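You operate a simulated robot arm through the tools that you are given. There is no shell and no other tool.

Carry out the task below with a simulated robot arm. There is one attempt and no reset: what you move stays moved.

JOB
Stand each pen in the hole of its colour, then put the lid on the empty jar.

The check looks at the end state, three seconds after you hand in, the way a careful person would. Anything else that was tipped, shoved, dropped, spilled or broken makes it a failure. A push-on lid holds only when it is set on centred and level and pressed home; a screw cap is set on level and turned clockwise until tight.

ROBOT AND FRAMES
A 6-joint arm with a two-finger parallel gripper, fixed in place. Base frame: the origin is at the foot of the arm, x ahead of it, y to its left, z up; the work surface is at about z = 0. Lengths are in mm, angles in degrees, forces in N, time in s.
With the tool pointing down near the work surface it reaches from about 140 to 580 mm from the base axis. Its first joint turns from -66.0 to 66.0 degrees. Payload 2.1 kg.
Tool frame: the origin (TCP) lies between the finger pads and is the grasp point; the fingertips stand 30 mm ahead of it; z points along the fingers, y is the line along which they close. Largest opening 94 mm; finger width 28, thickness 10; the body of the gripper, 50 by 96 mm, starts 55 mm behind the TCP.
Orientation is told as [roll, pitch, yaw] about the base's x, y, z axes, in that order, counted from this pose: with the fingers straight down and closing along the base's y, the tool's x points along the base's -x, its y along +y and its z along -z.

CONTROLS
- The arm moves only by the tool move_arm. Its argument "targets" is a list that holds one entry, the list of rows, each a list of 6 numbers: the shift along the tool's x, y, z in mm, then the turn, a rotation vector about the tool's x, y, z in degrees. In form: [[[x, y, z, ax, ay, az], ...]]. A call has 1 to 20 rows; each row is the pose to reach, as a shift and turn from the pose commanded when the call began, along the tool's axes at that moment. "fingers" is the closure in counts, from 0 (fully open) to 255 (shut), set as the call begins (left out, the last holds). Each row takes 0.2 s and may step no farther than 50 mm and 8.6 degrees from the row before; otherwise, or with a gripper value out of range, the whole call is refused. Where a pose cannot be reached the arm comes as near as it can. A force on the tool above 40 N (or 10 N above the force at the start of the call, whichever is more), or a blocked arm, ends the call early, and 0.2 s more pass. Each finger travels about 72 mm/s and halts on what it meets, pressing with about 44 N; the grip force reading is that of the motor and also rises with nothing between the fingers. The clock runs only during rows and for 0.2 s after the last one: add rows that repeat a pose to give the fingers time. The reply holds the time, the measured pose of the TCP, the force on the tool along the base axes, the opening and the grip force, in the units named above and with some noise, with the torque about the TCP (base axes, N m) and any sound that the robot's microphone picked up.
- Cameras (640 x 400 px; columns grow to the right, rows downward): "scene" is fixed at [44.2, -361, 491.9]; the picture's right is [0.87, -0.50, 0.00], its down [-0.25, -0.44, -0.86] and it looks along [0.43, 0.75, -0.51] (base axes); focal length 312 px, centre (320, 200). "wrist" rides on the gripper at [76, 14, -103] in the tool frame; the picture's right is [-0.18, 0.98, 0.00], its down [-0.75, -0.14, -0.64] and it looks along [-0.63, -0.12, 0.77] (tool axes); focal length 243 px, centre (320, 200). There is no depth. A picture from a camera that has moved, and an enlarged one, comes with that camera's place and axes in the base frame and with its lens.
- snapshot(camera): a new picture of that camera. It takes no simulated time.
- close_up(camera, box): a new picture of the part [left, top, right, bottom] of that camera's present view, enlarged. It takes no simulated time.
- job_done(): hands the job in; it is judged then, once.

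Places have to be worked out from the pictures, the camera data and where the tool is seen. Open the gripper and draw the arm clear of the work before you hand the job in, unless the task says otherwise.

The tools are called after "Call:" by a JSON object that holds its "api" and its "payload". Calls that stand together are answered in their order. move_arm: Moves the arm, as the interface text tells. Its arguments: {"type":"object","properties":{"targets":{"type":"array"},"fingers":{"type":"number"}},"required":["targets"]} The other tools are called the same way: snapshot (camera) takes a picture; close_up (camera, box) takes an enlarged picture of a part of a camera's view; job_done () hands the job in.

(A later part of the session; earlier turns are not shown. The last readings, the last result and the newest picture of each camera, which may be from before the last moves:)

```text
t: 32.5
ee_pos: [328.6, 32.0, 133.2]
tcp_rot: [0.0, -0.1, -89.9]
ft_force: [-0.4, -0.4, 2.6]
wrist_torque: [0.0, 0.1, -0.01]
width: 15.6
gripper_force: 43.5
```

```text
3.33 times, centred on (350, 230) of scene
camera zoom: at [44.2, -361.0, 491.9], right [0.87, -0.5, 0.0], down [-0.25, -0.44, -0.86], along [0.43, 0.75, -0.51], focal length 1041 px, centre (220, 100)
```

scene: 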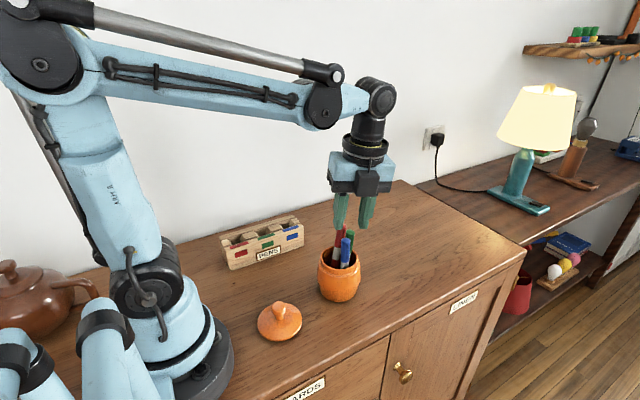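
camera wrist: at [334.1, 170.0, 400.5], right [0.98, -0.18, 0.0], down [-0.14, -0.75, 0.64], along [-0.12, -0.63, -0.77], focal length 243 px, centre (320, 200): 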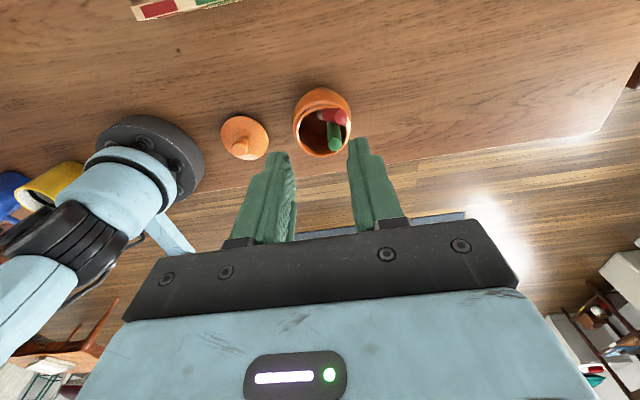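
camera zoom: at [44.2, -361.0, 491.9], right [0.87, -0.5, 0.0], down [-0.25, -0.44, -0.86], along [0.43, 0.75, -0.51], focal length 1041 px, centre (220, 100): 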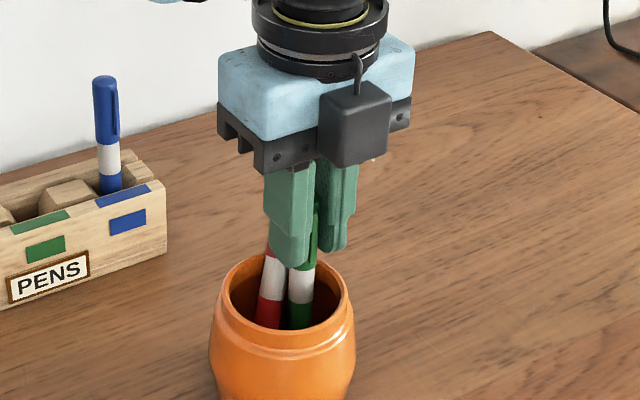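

Green is gripped (15.6 mm). Lifting straight up with a slight drift away from red.

Call:
{"api": "move_arm", "payload": {"targets": [[[-0.5, 0, -6, 0, 0, 0], [-1, 0, -13, 0, 0, 0], [-2, 0, -21, 0, 0, 0], [-3, 0, -30, 0, 0, 0], [-3, 0, -42, 0, 0, 0], [-3, 0, -54, 0, 0, 0], [-3, 0, -68, 0, 0, 0], [-3, 0, -82, 0, 0, 0], [-3, 0, -98, 0, 0, 0], [-3, 0, -115, 0, 0, 0], [-3, 0, -132, 0, 0, 0], [-3, 0, -150, 0, 0, 0], [-3, 0, -166, 0, 0, 0], [-3, 0, -166, 0, 0, 0]]]}}

Call:
{"api": "close_up", "payload": {"camera": "wrist", "box": [260, 90, 380, 220]}}

Call:
{"api": "close_up", "payload": {"camera": "scene", "box": [280, 80, 440, 300]}}

Call:
{"api": "close_up", "payload": {"camera": "wrist", "box": [260, 0, 380, 120]}}

```text
t: 35.5
ee_pos: [327.0, 29.5, 298.2]
tcp_rot: [0.1, 0.0, -90.0]
ft_force: [-0.1, 0.5, 0.3]
wrist_torque: [0.04, 0.01, -0.01]
width: 15.4
gripper_force: 44.4
```

```text
3.08 times, centred on (320, 155) of wrist
camera zoom: at [342.0, 106.0, 400.9], right [0.98, -0.18, 0.0], down [-0.14, -0.75, 0.64], along [-0.12, -0.63, -0.77], focal length 746 px, centre (320, 338)
```

zoom: 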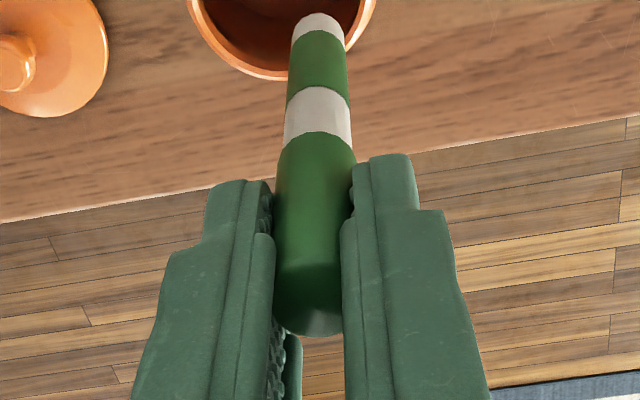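

```text
1.82 times, centred on (360, 190) of scene
camera zoom: at [44.2, -361.0, 491.9], right [0.87, -0.5, 0.0], down [-0.25, -0.44, -0.86], along [0.43, 0.75, -0.51], focal length 568 px, centre (247, 218)
```

zoom: 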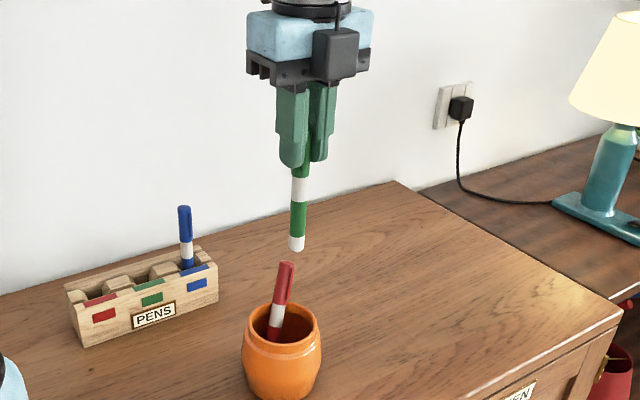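

```text
3.33 times, centred on (320, 60) of wrist
camera zoom: at [342.0, 106.0, 400.9], right [0.98, -0.18, 0.0], down [-0.14, -0.75, 0.64], along [-0.12, -0.63, -0.77], focal length 809 px, centre (320, 667)
```

zoom: 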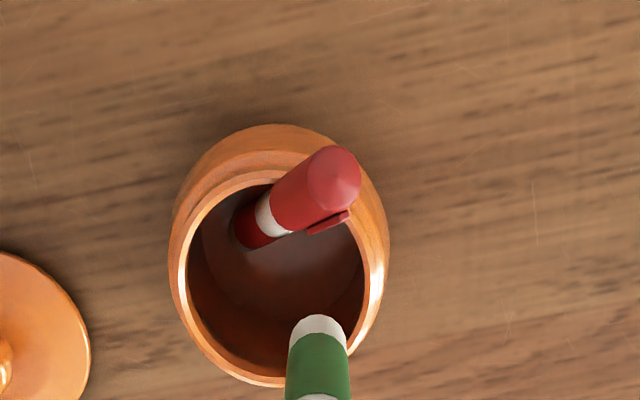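

Green is out; red remains. Checking green's tilt in the grip more closely.

Call:
{"api": "close_up", "payload": {"camera": "scene", "box": [310, 110, 374, 230]}}

Call:
{"api": "close_up", "payload": {"camera": "wrist", "box": [290, 90, 350, 200]}}

```text
3.33 times, centred on (342, 170) of scene
camera zoom: at [44.2, -361.0, 491.9], right [0.87, -0.5, 0.0], down [-0.25, -0.44, -0.86], along [0.43, 0.75, -0.51], focal length 1041 px, centre (247, 300)
```

zoom: 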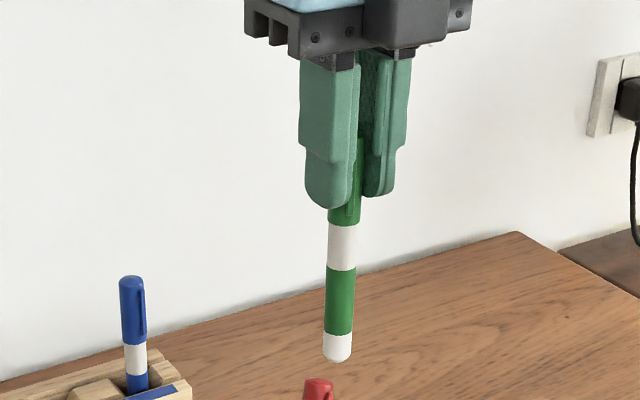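

```text
3.64 times, centred on (320, 145) of wrist
camera zoom: at [342.0, 106.0, 400.9], right [0.98, -0.18, 0.0], down [-0.14, -0.75, 0.64], along [-0.12, -0.63, -0.77], focal length 882 px, centre (320, 400)
```

zoom: 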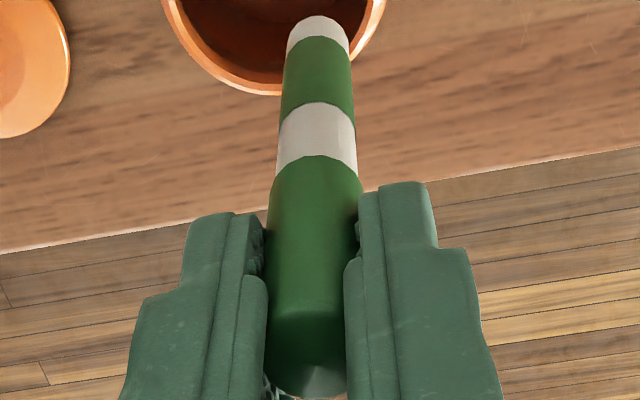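

Green is vertical within ~1°, tip ≈ +5.5 mm in tool x. Carrying it above the green hole and down to a check height.

Call:
{"api": "move_arm", "payload": {"targets": [[[15, -9, 0, 0, 0, 0], [30, -18, 0, 0, 0, 0], [45, -27, 0, 0, 0, 0], [60, -36, 0, 0, 0, 0], [75, -45, 0, 0, 0, 0], [90, -54, 0, 0, 0, 0], [105, -63, 0, 0, 0, 0], [120, -72, 0, 0, 0, 0], [135, -81, 0, 0, 0, 0], [150, -90, 0, 0, 0, 0], [165, -99, 0, 0, 0, 0], [180.6, -107.3, 0, 0, 0, 0], [180.6, -107.3, 20, 0, 0, 0], [180.6, -107.3, 40, 0, 0, 0], [180.6, -107.3, 60, 0, 0, 0], [180.6, -107.3, 80, 0, 0, 0], [180.6, -107.3, 96, 0, 0, 0], [180.6, -107.3, 96, 0, 0, 0]]]}}

Call:
{"api": "close_up", "payload": {"camera": "wrist", "box": [240, 40, 400, 200]}}

Call:
{"api": "close_up", "payload": {"camera": "scene", "box": [210, 180, 310, 260]}}

```text
t: 39.3
ee_pos: [220.0, 206.5, 201.4]
tcp_rot: [0.0, -0.1, -89.9]
ft_force: [0.6, 0.0, 0.0]
wrist_torque: [0.0, 0.0, 0.0]
width: 14.9
gripper_force: 44.2
```

```text
2.50 times, centred on (320, 120) of wrist
camera zoom: at [235.1, 283.8, 304.6], right [0.98, -0.18, 0.0], down [-0.14, -0.75, 0.64], along [-0.12, -0.63, -0.77], focal length 606 px, centre (320, 400)
```

zoom: 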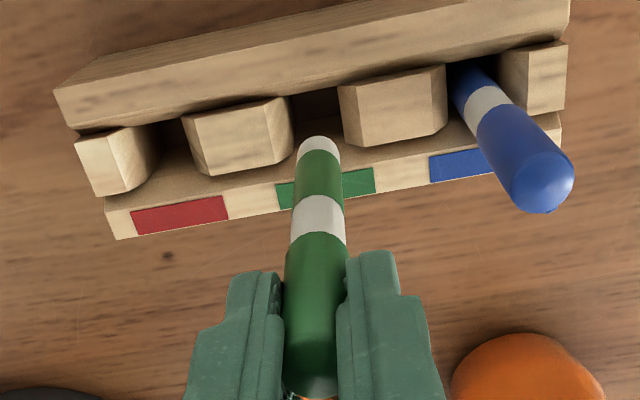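

```text
5.00 times, centred on (260, 220) of scene
camera zoom: at [44.2, -361.0, 491.9], right [0.87, -0.5, 0.0], down [-0.25, -0.44, -0.86], along [0.43, 0.75, -0.51], focal length 1561 px, centre (620, 100)
```

zoom: 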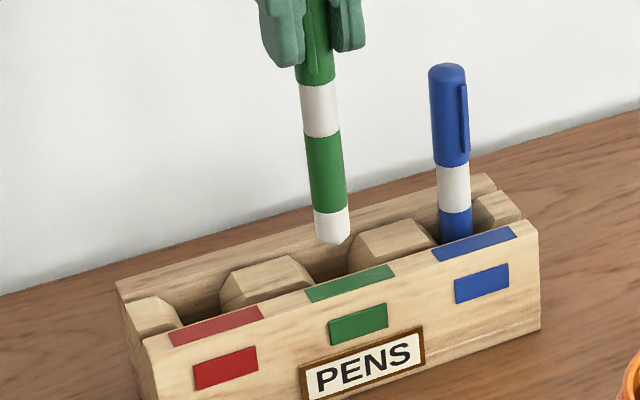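

Tip reads ≈ (222, 212) in both views; hole is at (220.8, 215.5). Correcting +3.5 mm in y and −1 mm in x, then lowering.

Call:
{"api": "move_arm", "payload": {"targets": [[[3.5, -1, 0, 0, 0, 0], [3.5, -1, 5, 0, 0, 0], [3.5, -1, 10, 0, 0, 0], [3.5, -1, 15, 0, 0, 0], [3.5, -1, 20, 0, 0, 0], [3.5, -1, 25, 0, 0, 0], [3.5, -1, 30, 0, 0, 0]]]}}

Call:
{"api": "close_up", "payload": {"camera": "wrist", "box": [240, 40, 400, 200]}}

Call:
{"api": "close_up", "payload": {"camera": "scene", "box": [210, 180, 310, 260]}}

```text
t: 40.9
ee_pos: [218.7, 212.8, 172.5]
tcp_rot: [0.1, 0.1, -90.0]
ft_force: [-0.4, -0.1, 0.1]
wrist_torque: [-0.01, -0.01, -0.01]
width: 15.1
gripper_force: 44.0
```

```text
2.50 times, centred on (320, 120) of wrist
camera zoom: at [233.7, 288.6, 274.9], right [0.98, -0.18, 0.0], down [-0.14, -0.75, 0.64], along [-0.12, -0.63, -0.77], focal length 606 px, centre (320, 400)
```

zoom: 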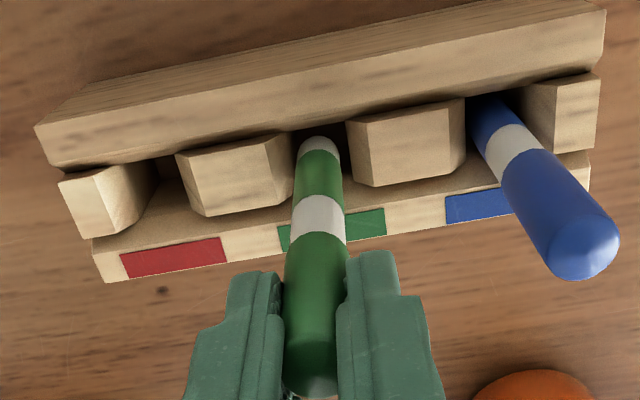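

```text
5.00 times, centred on (260, 220) of scene
camera zoom: at [44.2, -361.0, 491.9], right [0.87, -0.5, 0.0], down [-0.25, -0.44, -0.86], along [0.43, 0.75, -0.51], focal length 1561 px, centre (620, 100)
```

zoom: 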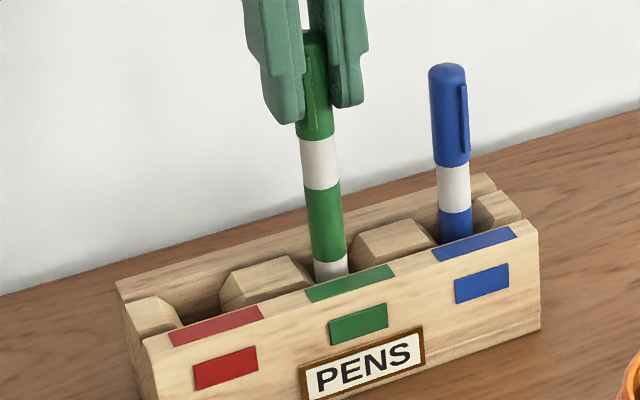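

Entering the gap without contact. Lowering further.

Call:
{"api": "move_arm", "payload": {"targets": [[[0, 0, 5, 0, 0, 0], [0, 0, 10, 0, 0, 0], [0, 0, 15, 0, 0, 0], [0, 0, 20, 0, 0, 0], [0, 0, 25, 0, 0, 0], [0, 0, 30, 0, 0, 0]]]}}

```text
t: 42.3
ee_pos: [218.8, 213.3, 142.1]
tcp_rot: [0.0, 0.0, -89.9]
ft_force: [0.3, 0.7, 0.0]
wrist_torque: [0.02, -0.01, 0.01]
width: 15.0
gripper_force: 44.1
```

No contact yet; last millimetres in fine steps.

Call:
{"api": "move_arm", "payload": {"targets": [[[0, 0, 1.5, 0, 0, 0], [0, 0, 3, 0, 0, 0], [0, 0, 4.5, 0, 0, 0], [0, 0, 6, 0, 0, 0], [0, 0, 7, 0, 0, 0], [0, 0, 8, 0, 0, 0]]]}}

Call:
{"api": "close_up", "payload": {"camera": "scene", "box": [210, 180, 310, 260]}}

```text
t: 43.2
ee_pos: [220.0, 212.6, 139.1]
tcp_rot: [-0.2, 0.0, -89.9]
ft_force: [-0.5, -0.4, 13.4]
wrist_torque: [0.0, 0.1, 0.0]
width: 14.8
gripper_force: 44.1
stopped in row 4: the force on the tool passed its limit at 43 N (the readings are from after the stop); the commanded pose is now the measured one
```

```text
5.00 times, centred on (260, 220) of scene
camera zoom: at [44.1, -361.0, 491.9], right [0.87, -0.5, 0.0], down [-0.25, -0.44, -0.86], along [0.43, 0.75, -0.51], focal length 1561 px, centre (620, 100)
```

zoom: 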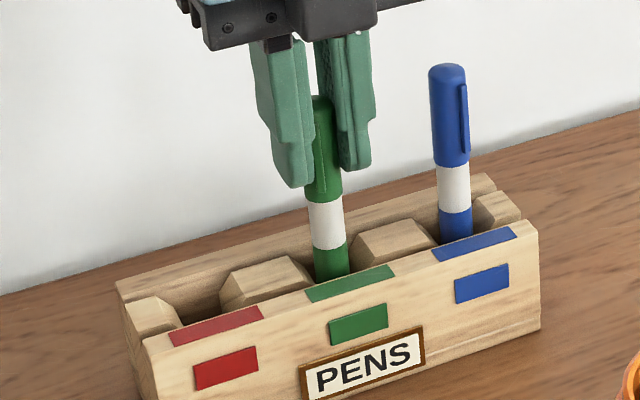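

Green bottomed at the same depth as blue. Releasing and rising straight up.

Call:
{"api": "move_arm", "payload": {"targets": [[[0, 0, -0.7, 0, 0, 0], [0, 0, -0.7, 0, 0, 0], [0, 0, -0.7, 0, 0, 0], [0, 0, -0.7, 0, 0, 0], [0, 0, -8, 0, 0, 0], [0, 0, -18, 0, 0, 0], [0, 0, -30, 0, 0, 0], [0, 0, -45, 0, 0, 0], [0, 0, -60, 0, 0, 0], [0, 0, -80, 0, 0, 0], [0, 0, -105, 0, 0, 0], [0, 0, -130, 0, 0, 0], [0, 0, -158, 0, 0, 0], [0, 0, -158, 0, 0, 0]]], "fingers": 160}}

Call:
{"api": "close_up", "payload": {"camera": "scene", "box": [210, 170, 370, 310]}}

Call:
{"api": "close_up", "payload": {"camera": "scene", "box": [310, 210, 374, 290]}}

```text
t: 46.2
ee_pos: [219.9, 213.1, 296.2]
tcp_rot: [-0.2, 0.0, -89.9]
ft_force: [0.3, -0.5, 0.1]
wrist_torque: [0.02, 0.0, 0.02]
width: 35.4
gripper_force: 0.0
```

```text
2.86 times, centred on (290, 240) of scene
camera zoom: at [44.2, -361.0, 491.9], right [0.87, -0.5, 0.0], down [-0.25, -0.44, -0.86], along [0.43, 0.75, -0.51], focal length 892 px, centre (406, 86)
```

zoom: 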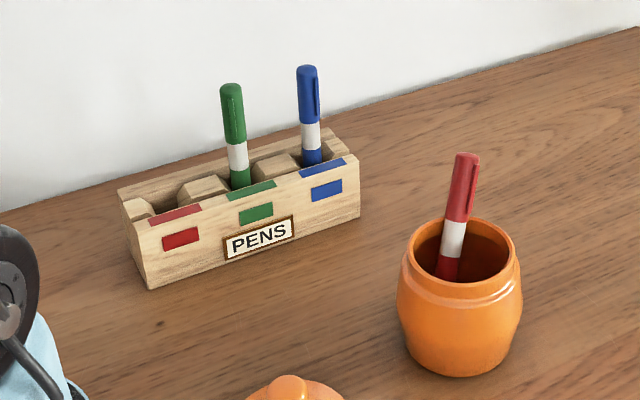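

```text
5.00 times, centred on (342, 250) of scene
camera zoom: at [44.2, -361.0, 491.9], right [0.87, -0.5, 0.0], down [-0.25, -0.44, -0.86], along [0.43, 0.75, -0.51], focal length 1561 px, centre (210, -50)
```

zoom: 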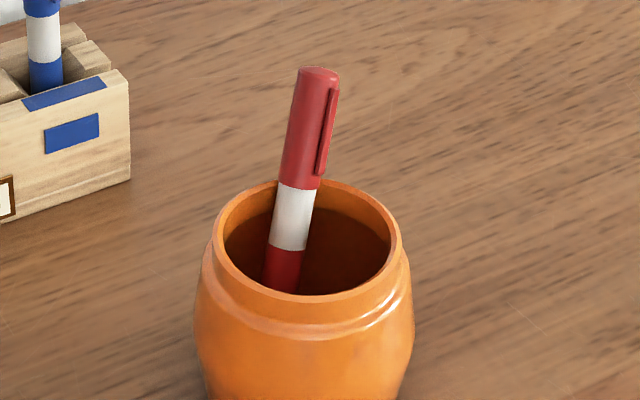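

Green stands in its hole. Now red: I'll move to a high pose with yaw −57 so the wrist camera looks square onto its tilt plane, and measure it.

Call:
{"api": "move_arm", "payload": {"targets": [[[-13, 11.5, 0, 0, 0, -3], [-26, 23, 0, 0, 0, -6], [-40, 34.5, 0, 0, 0, -9], [-53, 46, 0, 0, 0, -13], [-66, 57.5, 0, 0, 0, -16], [-80, 69, 0, 0, 0, -20], [-93, 80.5, 0, 0, 0, -23], [-106, 92, 0, 0, 0, -26], [-120, 103.5, 0, 0, 0, -30], [-133, 115, 0, 0, 0, -33], [-133, 115, 15, 0, 0, -33], [-133, 115, 30, 0, 0, -33], [-133, 115, 46, 0, 0, -33], [-133, 115, 46, 0, 0, -33]]]}}

Call:
{"api": "snapshot", "payload": {"camera": "wrist"}}

Call:
{"api": "close_up", "payload": {"camera": "wrist", "box": [240, 20, 400, 180]}}

```text
t: 49.2
ee_pos: [335.0, 80.8, 249.1]
tcp_rot: [-0.1, -0.1, -57.0]
ft_force: [0.8, -0.8, 0.3]
wrist_torque: [-0.01, -0.02, 0.0]
width: 35.1
gripper_force: 0.1
```

```text
taken
camera wrist: at [306.6, 152.2, 351.9], right [0.92, 0.38, 0.0], down [0.29, -0.71, 0.64], along [0.24, -0.59, -0.77], focal length 243 px, centre (320, 200)
```

wrist: 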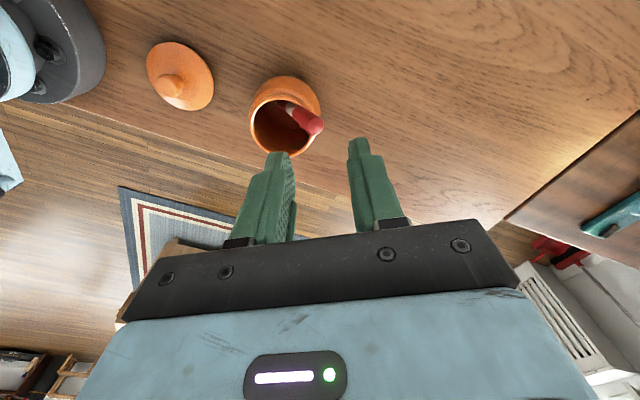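

```text
2.50 times, centred on (320, 100) of wrist
camera zoom: at [306.6, 152.2, 351.9], right [0.92, 0.38, 0.0], down [0.29, -0.71, 0.64], along [0.24, -0.59, -0.77], focal length 606 px, centre (320, 450)
```

zoom: 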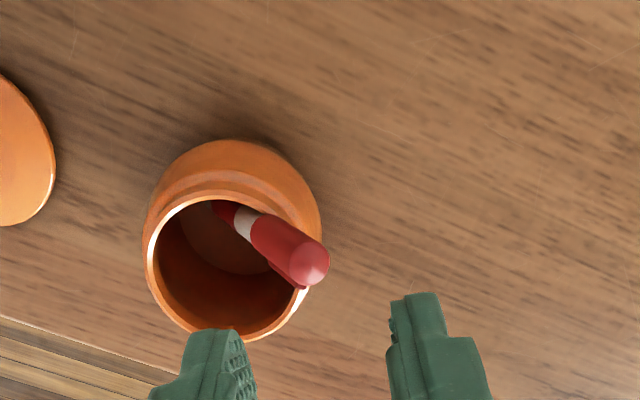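

Enlarging further on the red pen.

Call:
{"api": "close_up", "payload": {"camera": "wrist", "box": [280, 90, 340, 150]}}

Call:
{"api": "close_up", "payload": {"camera": "scene", "box": [320, 215, 368, 275]}}

```text
6.67 times, centred on (310, 120) of wrist
camera zoom: at [306.6, 152.2, 351.9], right [0.92, 0.38, 0.0], down [0.29, -0.71, 0.64], along [0.24, -0.59, -0.77], focal length 1618 px, centre (387, 733)
```

zoom: 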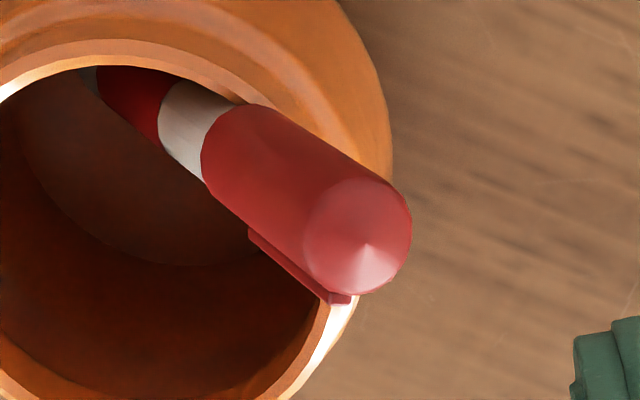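

```text
6.67 times, centred on (344, 245) of scene
camera zoom: at [44.2, -361.0, 491.9], right [0.87, -0.5, 0.0], down [-0.25, -0.44, -0.86], along [0.43, 0.75, -0.51], focal length 2081 px, centre (160, -100)
```

zoom: 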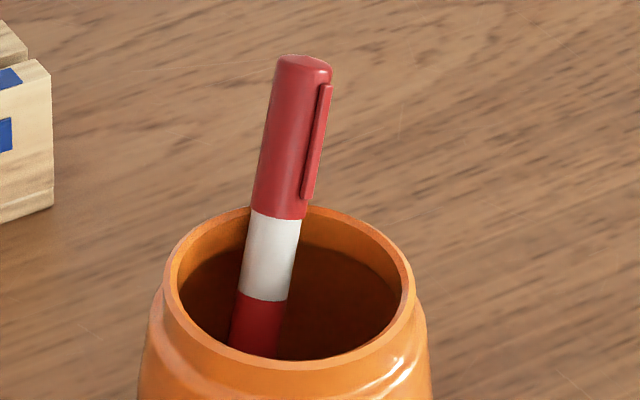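

Red: top ≈ (339, 63.3, 128), tilt ≈ 26° toward azimuth 33°. Tilting the tool by 26° about its x axis and moving to hover in line with the pen, fingers closing in the tilt plane (clear of its clip).

Call:
{"api": "move_arm", "payload": {"targets": [[[-3, 4, 0, 5, 0, 0], [-6, 8, 0, 10, 0, 0], [-9, 12, 0, 15, 0, 0], [-12, 16, 0, 20, 0, 0], [-15, 19, 0, 24, 0, 0], [-16.7, 21, 10, 26, 0, 0], [-16.7, 21, 25, 26, 0, 0], [-16.7, 21, 40, 26, 0, 0], [-16.7, 21, 55, 26, 0, 0], [-16.7, 21, 65, 26, 0, 0], [-16.7, 21, 65, 26, 0, 0]]]}}

Call:
{"api": "snapshot", "payload": {"camera": "wrist"}}

Call:
{"api": "close_up", "payload": {"camera": "wrist", "box": [260, 60, 380, 180]}}

Call:
{"api": "close_up", "payload": {"camera": "scene", "box": [290, 140, 430, 300]}}

```text
t: 51.6
ee_pos: [363.5, 77.7, 184.6]
tcp_rot: [-26.1, 0.1, -56.9]
ft_force: [0.7, 0.7, -0.8]
wrist_torque: [0.01, 0.0, 0.0]
width: 35.2
gripper_force: 0.1
```

```text
taken
camera wrist: at [370.2, 173.1, 271.1], right [0.84, 0.33, -0.43], down [0.54, -0.55, 0.64], along [-0.03, -0.77, -0.64], focal length 243 px, centre (320, 200)
```

wrist: 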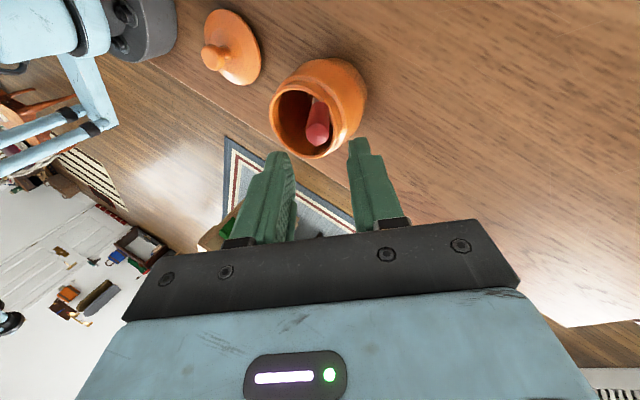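

```text
3.33 times, centred on (320, 120) of wrist
camera zoom: at [370.2, 173.1, 271.1], right [0.84, 0.33, -0.43], down [0.54, -0.55, 0.64], along [-0.03, -0.77, -0.64], focal length 809 px, centre (320, 467)
```

zoom: 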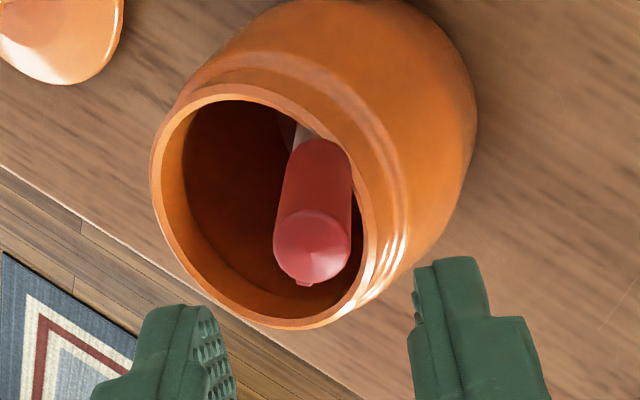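

```text
2.50 times, centred on (360, 220) of scene
camera zoom: at [44.2, -361.0, 491.9], right [0.87, -0.5, 0.0], down [-0.25, -0.44, -0.86], along [0.43, 0.75, -0.51], focal length 780 px, centre (220, 150)
```

zoom: 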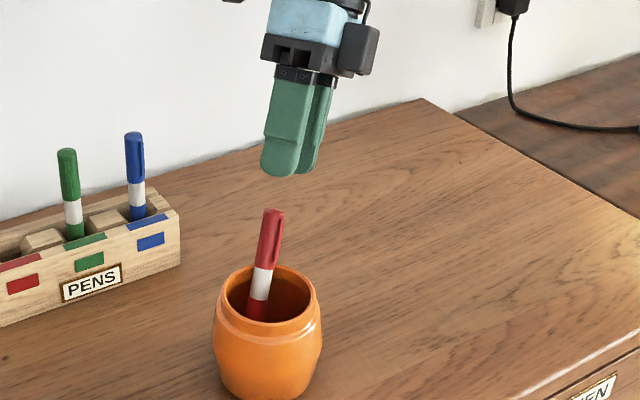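

Tool is well lined up with red (within ~1.5 mm, ~2°). Descending along the axis; tips stay ~10 mm clear of the rim.

Call:
{"api": "move_arm", "payload": {"targets": [[[0.3, -1, 10, 0, 0, 0], [0.5, -1, 20, 0, 0, 0], [0.5, -1, 30, 0, 0, 0], [0.5, -1, 40, 0, 0, 0], [0.5, -1, 48, 0, 0, 0], [0.5, -1, 56, 0, 0, 0], [0.5, -1, 64, 0, 0, 0], [0.5, -1, 71, 0, 0, 0], [0.5, -1, 71, 0, 0, 0]]]}}

Call:
{"api": "close_up", "payload": {"camera": "wrist", "box": [220, 50, 420, 230]}}

Call:
{"api": "close_up", "payload": {"camera": "scene", "box": [290, 170, 400, 300]}}

```text
t: 53.6
ee_pos: [335.0, 58.9, 120.9]
tcp_rot: [-26.1, 0.0, -56.8]
ft_force: [0.0, -0.5, 0.5]
wrist_torque: [0.01, 0.0, -0.01]
width: 35.4
gripper_force: 0.0
```

```text
2.22 times, centred on (320, 140) of wrist
camera zoom: at [342.3, 155.6, 207.8], right [0.84, 0.33, -0.43], down [0.54, -0.55, 0.64], along [-0.03, -0.77, -0.64], focal length 539 px, centre (320, 333)
```

zoom: 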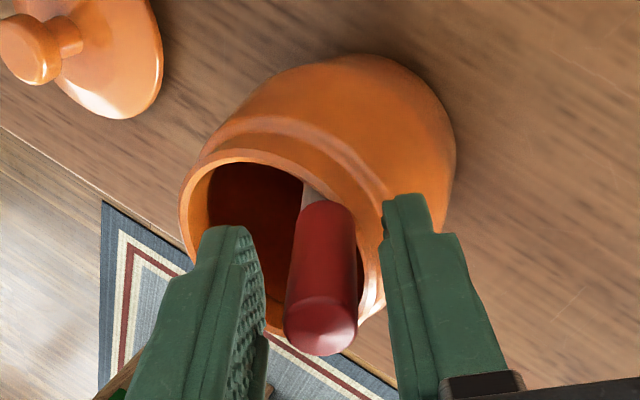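

```text
3.08 times, centred on (345, 235) of scene
camera zoom: at [44.2, -361.0, 491.9], right [0.87, -0.5, 0.0], down [-0.25, -0.44, -0.86], along [0.43, 0.75, -0.51], focal length 960 px, centre (243, 92)
```

zoom: 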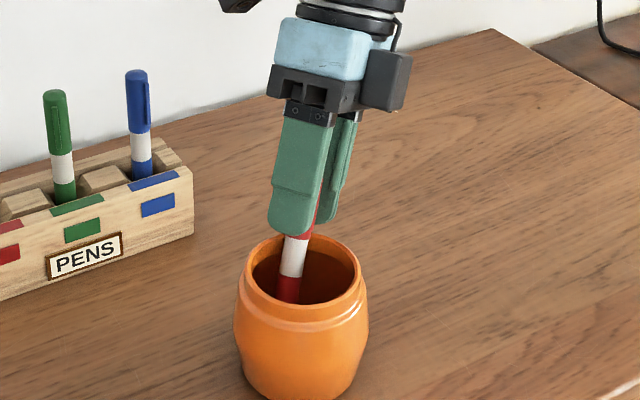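

Red is centred between the pads. Closing.

Call:
{"api": "move_arm", "payload": {"targets": [[[0, 0, 0, 0, 0, 0], [0, 0, 0, 0, 0, 0], [0, 0, 0, 0, 0, 0], [0, 0, 0, 0, 0, 0]]], "fingers": 255}}

Call:
{"api": "close_up", "payload": {"camera": "wrist", "box": [220, 50, 420, 230]}}

Call:
{"api": "close_up", "payload": {"camera": "scene", "box": [290, 170, 400, 300]}}

```text
t: 54.6
ee_pos: [334.5, 60.4, 121.7]
tcp_rot: [-26.1, 0.1, -56.9]
ft_force: [-0.2, 0.4, 0.8]
wrist_torque: [0.0, -0.01, 0.03]
width: 15.1
gripper_force: 44.0
```

```text
2.22 times, centred on (320, 140) of wrist
camera zoom: at [342.3, 155.7, 207.9], right [0.84, 0.33, -0.43], down [0.54, -0.55, 0.64], along [-0.03, -0.77, -0.64], focal length 539 px, centre (320, 333)
```

zoom: 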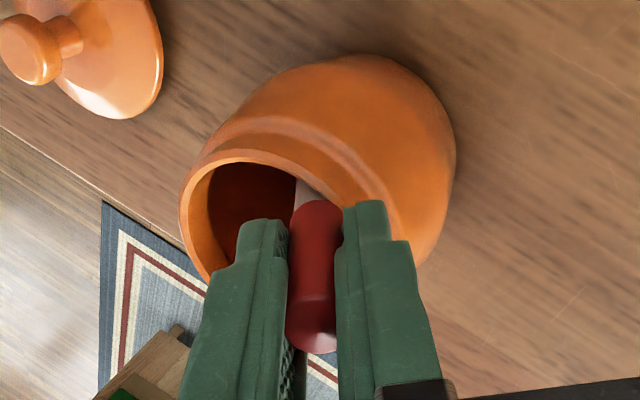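

```text
3.08 times, centred on (345, 235) of scene
camera zoom: at [44.2, -361.0, 491.9], right [0.87, -0.5, 0.0], down [-0.25, -0.44, -0.86], along [0.43, 0.75, -0.51], focal length 960 px, centre (243, 92)
```

zoom: 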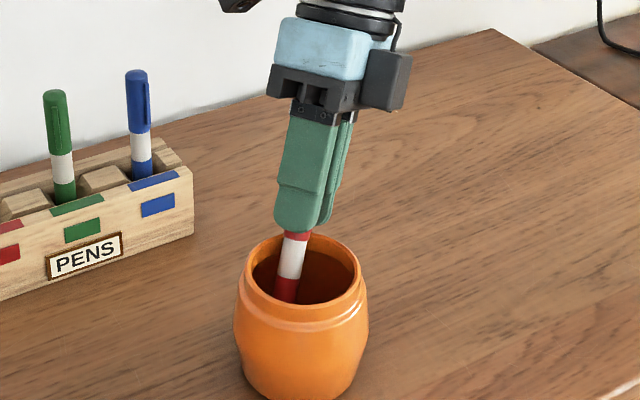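

Gripped (15.1 mm). Easing it up along its axis with a slight drift off the rim.

Call:
{"api": "move_arm", "payload": {"targets": [[[0, -0.3, -4, 0, 0, 0], [0, -0.8, -8, 0, 0, 0], [0, -1.2, -13, 0, 0, 0], [0, -1.6, -19, 0, 0, 0], [0, -2, -26, 0, 0, 0], [0, -2, -34, 0, 0, 0]]]}}

Call:
{"api": "close_up", "payload": {"camera": "scene", "box": [290, 170, 400, 300]}}

```text
t: 56.0
ee_pos: [345.2, 68.2, 153.0]
tcp_rot: [-26.1, -0.1, -56.9]
ft_force: [0.3, 0.1, -0.1]
wrist_torque: [0.01, 0.03, -0.01]
width: 14.8
gripper_force: 43.6
```

```text
3.08 times, centred on (345, 235) of scene
camera zoom: at [44.2, -361.0, 491.9], right [0.87, -0.5, 0.0], down [-0.25, -0.44, -0.86], along [0.43, 0.75, -0.51], focal length 960 px, centre (243, 92)
```

zoom: 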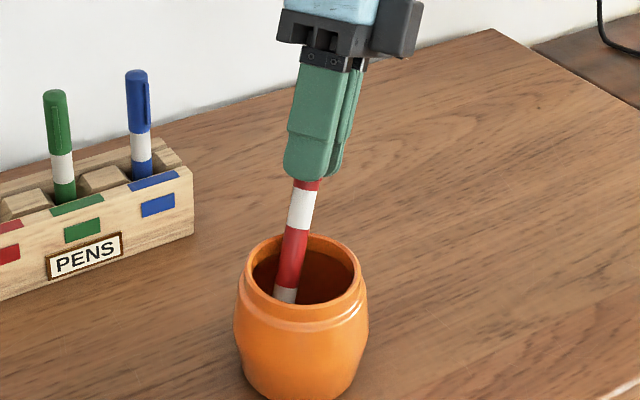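

The jar hasn't moved. Continuing out along the axis, then up and back to vertical.

Call:
{"api": "move_arm", "payload": {"targets": [[[0, 0, -11, 0, 0, 0], [0, 0, -22, 0, 0, 0], [0, 0, -34, 0, 0, 0], [0, 0, -46, 0, 0, 0], [0, 0, -58, 0, 0, 0], [0, 0, -70, 0, 0, 0], [0, 0, -82, 0, 0, 0], [0, 0, -94, 0, 0, 0], [0, -6, -106, 0, 0, 0], [0, -12, -118, -5, 0, 0], [0, -18, -130, -10, 0, 0], [0, -24, -142, -15, 0, 0], [0, -28, -150, -20, 0, 0], [0, -28, -150, -26, 0, 0], [0, -28, -150, -26, 0, 0]]]}}

Call:
{"api": "close_up", "payload": {"camera": "scene", "box": [280, 60, 440, 300]}}

Call:
{"api": "close_up", "payload": {"camera": "wrist", "box": [260, 90, 380, 220]}}

```text
t: 59.2
ee_pos: [379.2, 89.6, 299.7]
tcp_rot: [0.1, 0.0, -56.8]
ft_force: [0.0, 0.3, -0.3]
wrist_torque: [-0.02, -0.01, -0.01]
width: 15.1
gripper_force: 44.0
```

```text
1.67 times, centred on (360, 180) of scene
camera zoom: at [44.2, -361.0, 491.9], right [0.87, -0.5, 0.0], down [-0.25, -0.44, -0.86], along [0.43, 0.75, -0.51], focal length 520 px, centre (253, 233)
```

zoom: 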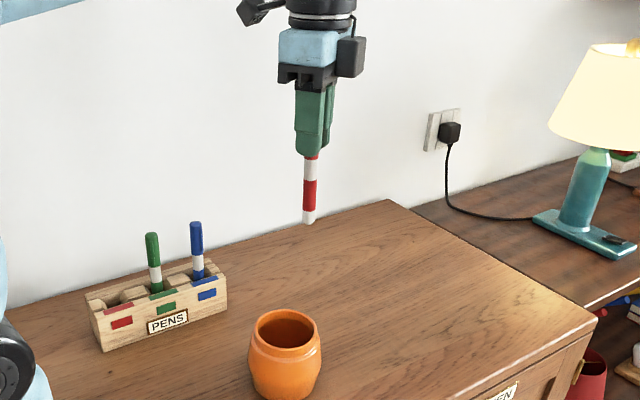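

```text
3.08 times, centred on (320, 155) of wrist
camera zoom: at [350.0, 161.3, 403.7], right [0.92, 0.38, 0.0], down [0.29, -0.71, 0.64], along [0.25, -0.59, -0.77], focal length 746 px, centre (320, 338)
```

zoom: 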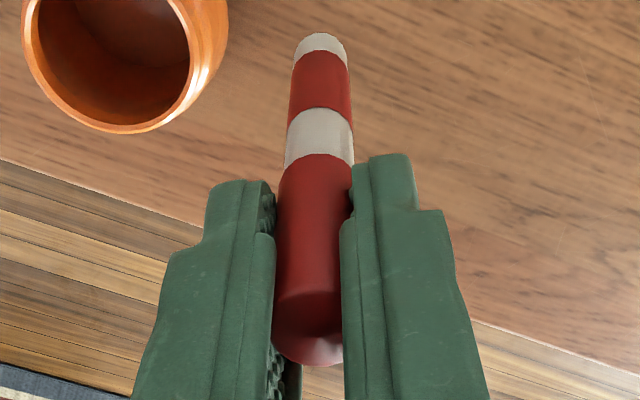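

Red is aligned with the tool axis. Carrying it high over to above the red hole.

Call:
{"api": "move_arm", "payload": {"targets": [[[14, -7.3, 0, 0, 0, 0], [28, -14.6, 0, 0, 0, 0], [42, -21.8, 0, 0, 0, 0], [56.2, -29.1, 0, 0, 0, 0], [70.3, -36.4, 0, 0, 0, 0], [84.3, -43.7, 0, 0, 0, 0], [98.4, -51, 0, 0, 0, 0], [112.4, -58.3, 0, 0, 0, 0], [126.5, -65.5, 0, 0, 0, 0], [140.6, -72.8, 0, 0, 0, 0], [154.6, -80.1, 0, 0, 0, 0], [168.7, -87.4, 0, 0, 0, 0], [182.7, -94.7, 0, 0, 0, 0], [196.8, -102, 0, 0, 0, 0], [210.8, -109.2, 0, 0, 0, 0], [224.9, -116.5, 0, 0, 0, 0], [224.9, -116.5, 20, 0, 0, 0], [224.9, -116.5, 40, 0, 0, 0], [224.9, -116.5, 60, 0, 0, 0], [224.9, -116.5, 70, 0, 0, 0]]]}}

Call:
{"api": "snapshot", "payload": {"camera": "scene"}}

Call:
{"api": "close_up", "payload": {"camera": "wrist", "box": [240, 40, 400, 200]}}

Call:
{"api": "close_up", "payload": {"camera": "scene", "box": [190, 170, 310, 270]}}

```text
t: 63.4
ee_pos: [158.6, 215.7, 230.6]
tcp_rot: [0.0, 0.0, -56.9]
ft_force: [1.2, 0.0, 0.5]
wrist_torque: [0.01, -0.01, 0.02]
width: 14.7
gripper_force: 44.0
```

```text
taken
```

scene: 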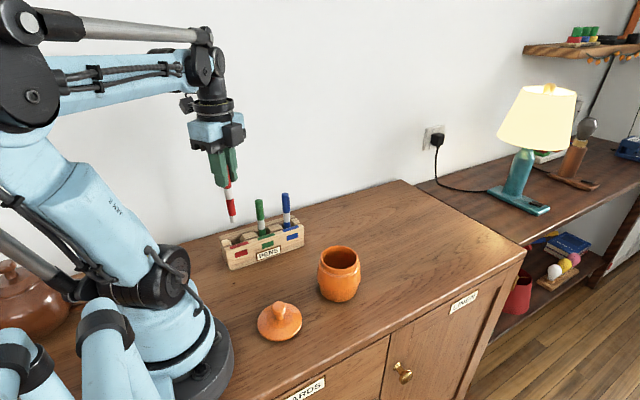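

```text
2.50 times, centred on (320, 120) of wrist
camera zoom: at [130.1, 287.4, 333.1], right [0.92, 0.38, 0.0], down [0.29, -0.71, 0.64], along [0.24, -0.59, -0.77], focal length 606 px, centre (320, 400)
```

zoom: 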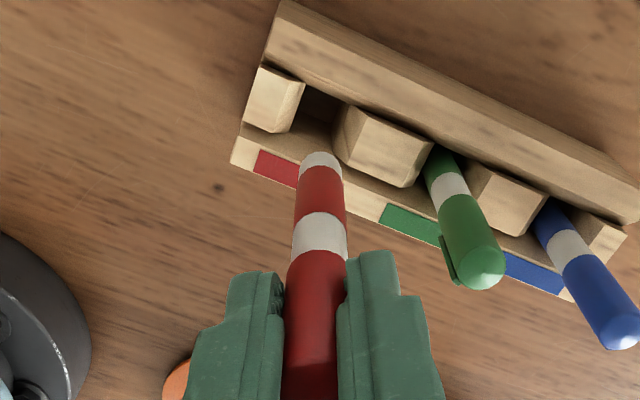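

```text
4.00 times, centred on (250, 220) of scene
camera zoom: at [44.2, -361.0, 491.9], right [0.87, -0.5, 0.0], down [-0.25, -0.44, -0.86], along [0.43, 0.75, -0.51], focal length 1249 px, centre (600, 120)
```

zoom: 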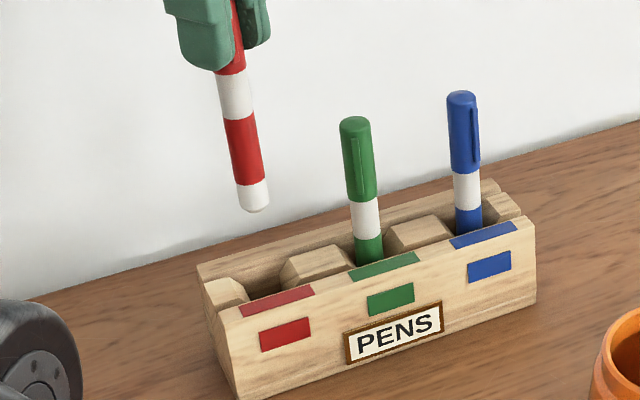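

Estimates of the red tip agree only to a few mm from this height. Descending to just above the holder for a better comparison.

Call:
{"api": "move_arm", "payload": {"targets": [[[0, 0, 8, 0, 0, 0], [0, 0, 16, 0, 0, 0], [0, 0, 24, 0, 0, 0], [0, 0, 28, 0, 0, 0], [0, 0, 28, 0, 0, 0]]]}}

Call:
{"api": "close_up", "payload": {"camera": "wrist", "box": [270, 40, 390, 160]}}

Call:
{"api": "close_up", "payload": {"camera": "scene", "box": [200, 200, 280, 260]}}

```text
t: 64.6
ee_pos: [158.7, 214.4, 200.6]
tcp_rot: [0.0, 0.0, -56.9]
ft_force: [0.2, 0.3, -0.4]
wrist_torque: [0.01, -0.01, 0.0]
width: 15.2
gripper_force: 44.3
```

```text
3.33 times, centred on (330, 100) of wrist
camera zoom: at [130.1, 286.6, 304.9], right [0.92, 0.38, 0.0], down [0.29, -0.71, 0.64], along [0.24, -0.59, -0.77], focal length 809 px, centre (287, 533)
```

zoom: 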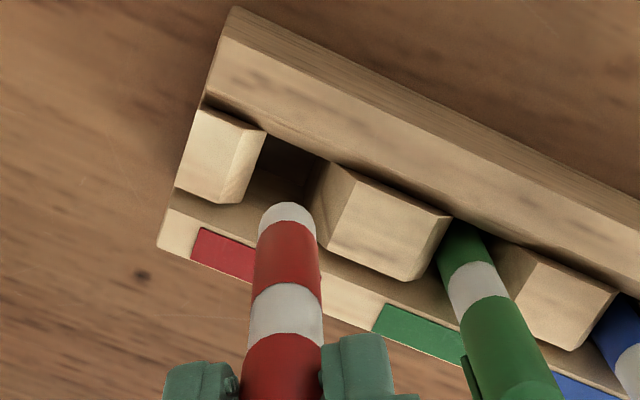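

```text
6.67 times, centred on (240, 230) of scene
camera zoom: at [44.2, -361.0, 491.9], right [0.87, -0.5, 0.0], down [-0.25, -0.44, -0.86], along [0.43, 0.75, -0.51], focal length 2081 px, centre (853, 0)
```

zoom: 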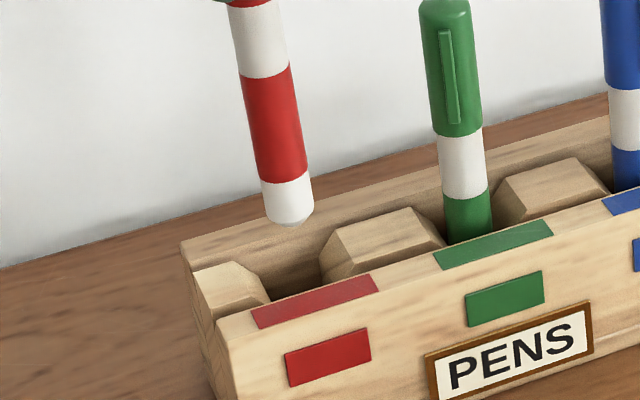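

Relative to the hole (158.9, 216) the tip reads ≈ (160.2, 214.2). Correcting (−1.8, +2.2) mm and lowering into the gap.

Call:
{"api": "move_arm", "payload": {"targets": [[[1.4, -0.2, 0, 0, 0, 0], [2.8, -0.3, 0, 0, 0, 0], [2.8, -0.3, 5, 0, 0, 0], [2.8, -0.3, 10, 0, 0, 0], [2.8, -0.3, 15, 0, 0, 0], [2.8, -0.3, 20, 0, 0, 0], [2.8, -0.3, 24, 0, 0, 0]]]}}

Call:
{"api": "close_up", "payload": {"camera": "wrist", "box": [270, 40, 390, 160]}}

Call:
{"api": "close_up", "payload": {"camera": "scene", "box": [200, 200, 280, 260]}}

```text
t: 66.2
ee_pos: [158.1, 216.0, 177.5]
tcp_rot: [-0.1, 0.0, -57.0]
ft_force: [0.0, -0.8, -0.1]
wrist_torque: [0.02, -0.04, 0.02]
width: 15.0
gripper_force: 44.2
```

```text
3.33 times, centred on (330, 100) of wrist
camera zoom: at [128.0, 288.6, 281.5], right [0.92, 0.38, 0.0], down [0.29, -0.71, 0.64], along [0.24, -0.59, -0.77], focal length 809 px, centre (287, 533)
```

zoom: 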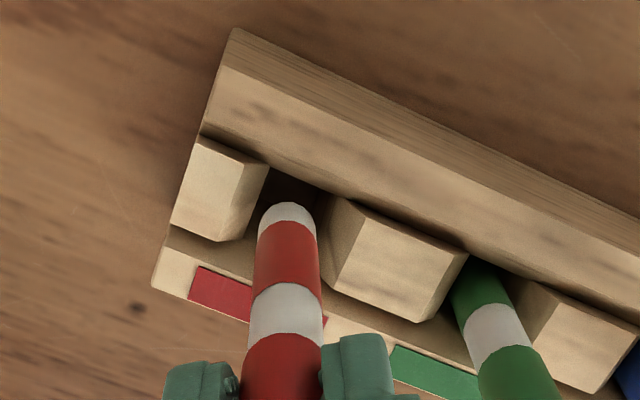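

```text
6.67 times, centred on (240, 230) of scene
camera zoom: at [44.2, -361.0, 491.9], right [0.87, -0.5, 0.0], down [-0.25, -0.44, -0.86], along [0.43, 0.75, -0.51], focal length 2081 px, centre (853, 0)
```

zoom: 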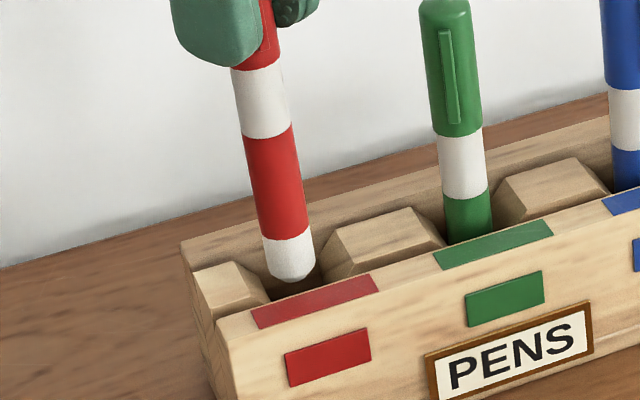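

The tip has entered the gap with no contact force. Lowering further.

Call:
{"api": "move_arm", "payload": {"targets": [[[0, 0, 4, 0, 0, 0], [0, 0, 8, 0, 0, 0], [0, 0, 12, 0, 0, 0], [0, 0, 16, 0, 0, 0], [0, 0, 20, 0, 0, 0]]]}}

Call:
{"api": "close_up", "payload": {"camera": "wrist", "box": [270, 40, 390, 160]}}

Call:
{"api": "close_up", "payload": {"camera": "scene", "box": [200, 190, 300, 265]}}

```text
t: 67.4
ee_pos: [157.2, 217.1, 158.9]
tcp_rot: [0.0, 0.0, -56.9]
ft_force: [-0.9, -0.7, -0.6]
wrist_torque: [0.02, 0.03, 0.0]
width: 15.0
gripper_force: 44.5
```

```text
3.33 times, centred on (330, 100) of wrist
camera zoom: at [128.8, 288.7, 261.7], right [0.92, 0.38, 0.0], down [0.29, -0.71, 0.64], along [0.24, -0.59, -0.77], focal length 809 px, centre (287, 533)
```

zoom: 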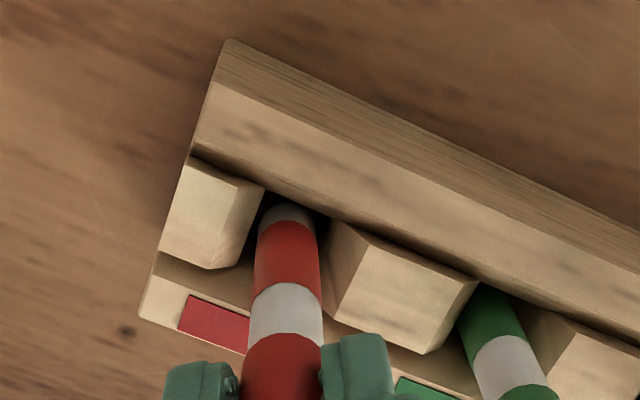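

```text
5.33 times, centred on (250, 228) of scene
camera zoom: at [44.2, -361.0, 491.9], right [0.87, -0.5, 0.0], down [-0.25, -0.44, -0.86], along [0.43, 0.75, -0.51], focal length 1665 px, centre (693, 53)
```

zoom: 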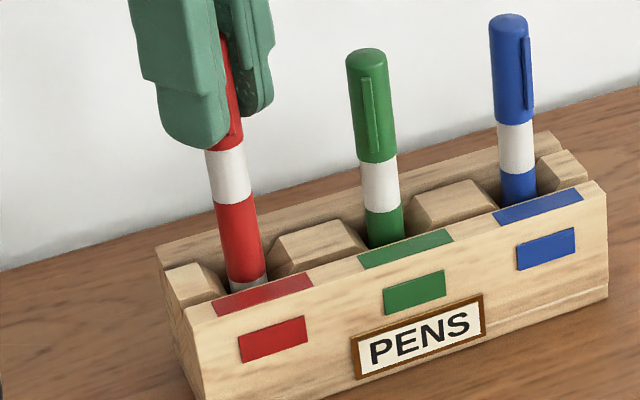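

Going in cleanly. Lowering to just above the floor, then fine steps.

Call:
{"api": "move_arm", "payload": {"targets": [[[0, 0, 4, 0, 0, 0], [0, 0, 8, 0, 0, 0], [0, 0, 12, 0, 0, 0], [0, 0, 15, 0, 0, 0], [0, 0, 17, 0, 0, 0], [0, 0, 19, 0, 0, 0]]]}}

```text
t: 68.8
ee_pos: [158.2, 217.3, 139.0]
tcp_rot: [-0.1, -0.1, -56.9]
ft_force: [0.9, -1.0, 0.0]
wrist_torque: [-0.02, 0.02, -0.01]
width: 15.0
gripper_force: 43.9
```

No contact yet; fine steps to the bottom.

Call:
{"api": "move_arm", "payload": {"targets": [[[0, 0, 1, 0, 0, 0], [0, 0, 2, 0, 0, 0], [0, 0, 3, 0, 0, 0], [0, 0, 4, 0, 0, 0], [0, 0, 5, 0, 0, 0], [0, 0, 6, 0, 0, 0], [0, 0, 7, 0, 0, 0]]]}}

Call:
{"api": "close_up", "payload": {"camera": "scene", "box": [200, 190, 300, 265]}}

```text
t: 70.4
ee_pos: [157.4, 218.3, 132.5]
tcp_rot: [-0.1, 0.1, -56.9]
ft_force: [-0.6, -0.7, 18.2]
wrist_torque: [-0.05, 0.12, -0.04]
width: 15.1
gripper_force: 43.3
```

```text
5.33 times, centred on (250, 228) of scene
camera zoom: at [44.1, -361.0, 491.9], right [0.87, -0.5, 0.0], down [-0.25, -0.44, -0.86], along [0.43, 0.75, -0.51], focal length 1665 px, centre (693, 53)
```

zoom: 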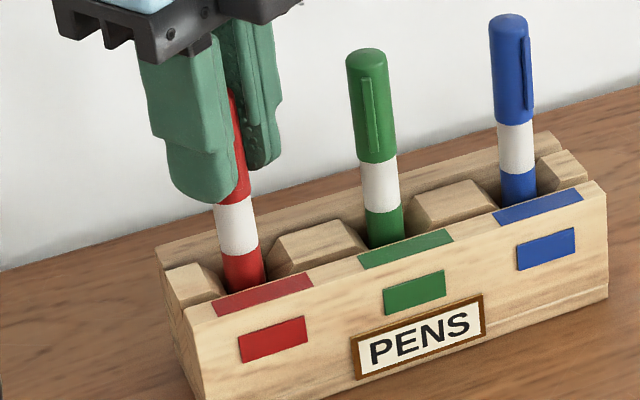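

Bottomed (18 N). Easing off, releasing and rising.

Call:
{"api": "move_arm", "payload": {"targets": [[[0, 0, -1, 0, 0, 0], [0, 0, -1, 0, 0, 0], [0, 0, -1, 0, 0, 0], [0, 0, -1, 0, 0, 0], [0, 0, -8, 0, 0, 0], [0, 0, -18, 0, 0, 0], [0, 0, -30, 0, 0, 0], [0, 0, -45, 0, 0, 0], [0, 0, -60, 0, 0, 0], [0, 0, -80, 0, 0, 0], [0, 0, -105, 0, 0, 0], [0, 0, -130, 0, 0, 0], [0, 0, -160, 0, 0, 0], [0, 0, -160, 0, 0, 0]]], "fingers": 160}}

Call:
{"api": "close_up", "payload": {"camera": "scene", "box": [200, 170, 330, 280]}}

Call:
{"api": "close_up", "payload": {"camera": "scene", "box": [240, 240, 380, 350]}}

Call:
{"api": "snapshot", "payload": {"camera": "wrist"}}

```text
t: 73.4
ee_pos: [155.8, 216.6, 291.9]
tcp_rot: [-0.1, 0.1, -56.9]
ft_force: [1.0, 0.1, 0.2]
wrist_torque: [0.03, 0.0, 0.01]
width: 35.2
gripper_force: 0.1
```

```text
3.64 times, centred on (265, 225) of scene
camera zoom: at [44.2, -361.0, 491.9], right [0.87, -0.5, 0.0], down [-0.25, -0.44, -0.86], along [0.43, 0.75, -0.51], focal length 1135 px, centre (520, 109)
```

zoom: 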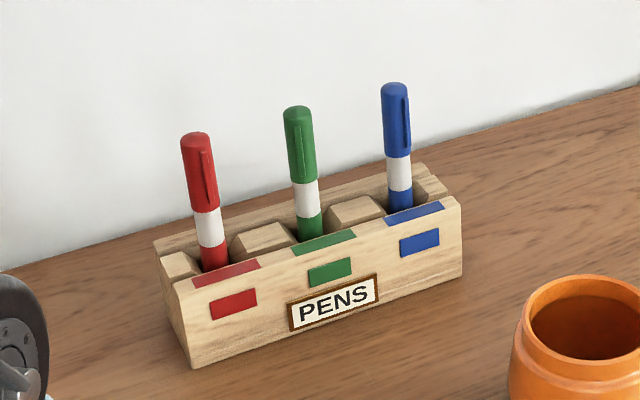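

```text
3.64 times, centred on (310, 295) of scene
camera zoom: at [44.2, -361.0, 491.9], right [0.87, -0.5, 0.0], down [-0.25, -0.44, -0.86], along [0.43, 0.75, -0.51], focal length 1135 px, centre (356, -146)
```

zoom: 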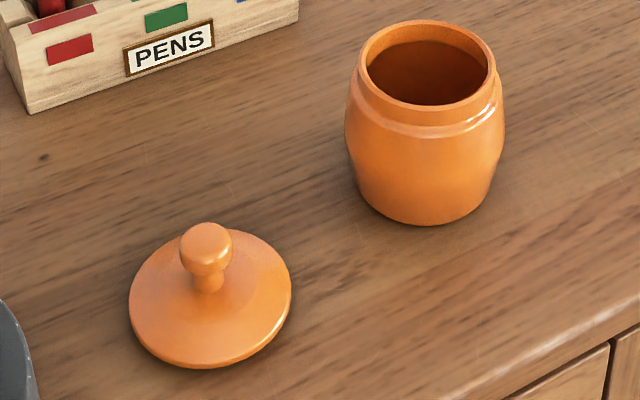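

```text
taken
camera wrist: at [127.2, 287.6, 395.2], right [0.92, 0.38, 0.0], down [0.29, -0.71, 0.64], along [0.24, -0.59, -0.77], focal length 243 px, centre (320, 200)
```

wrist: 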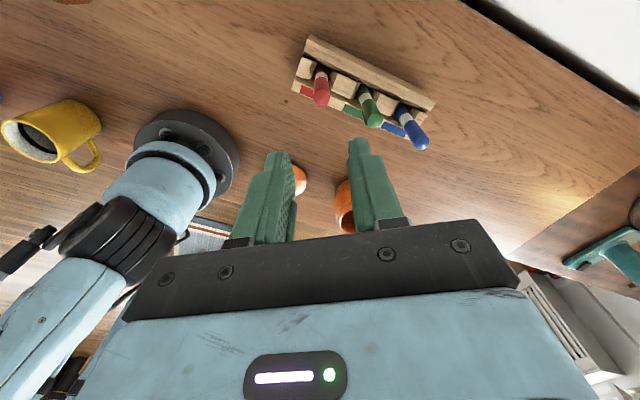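

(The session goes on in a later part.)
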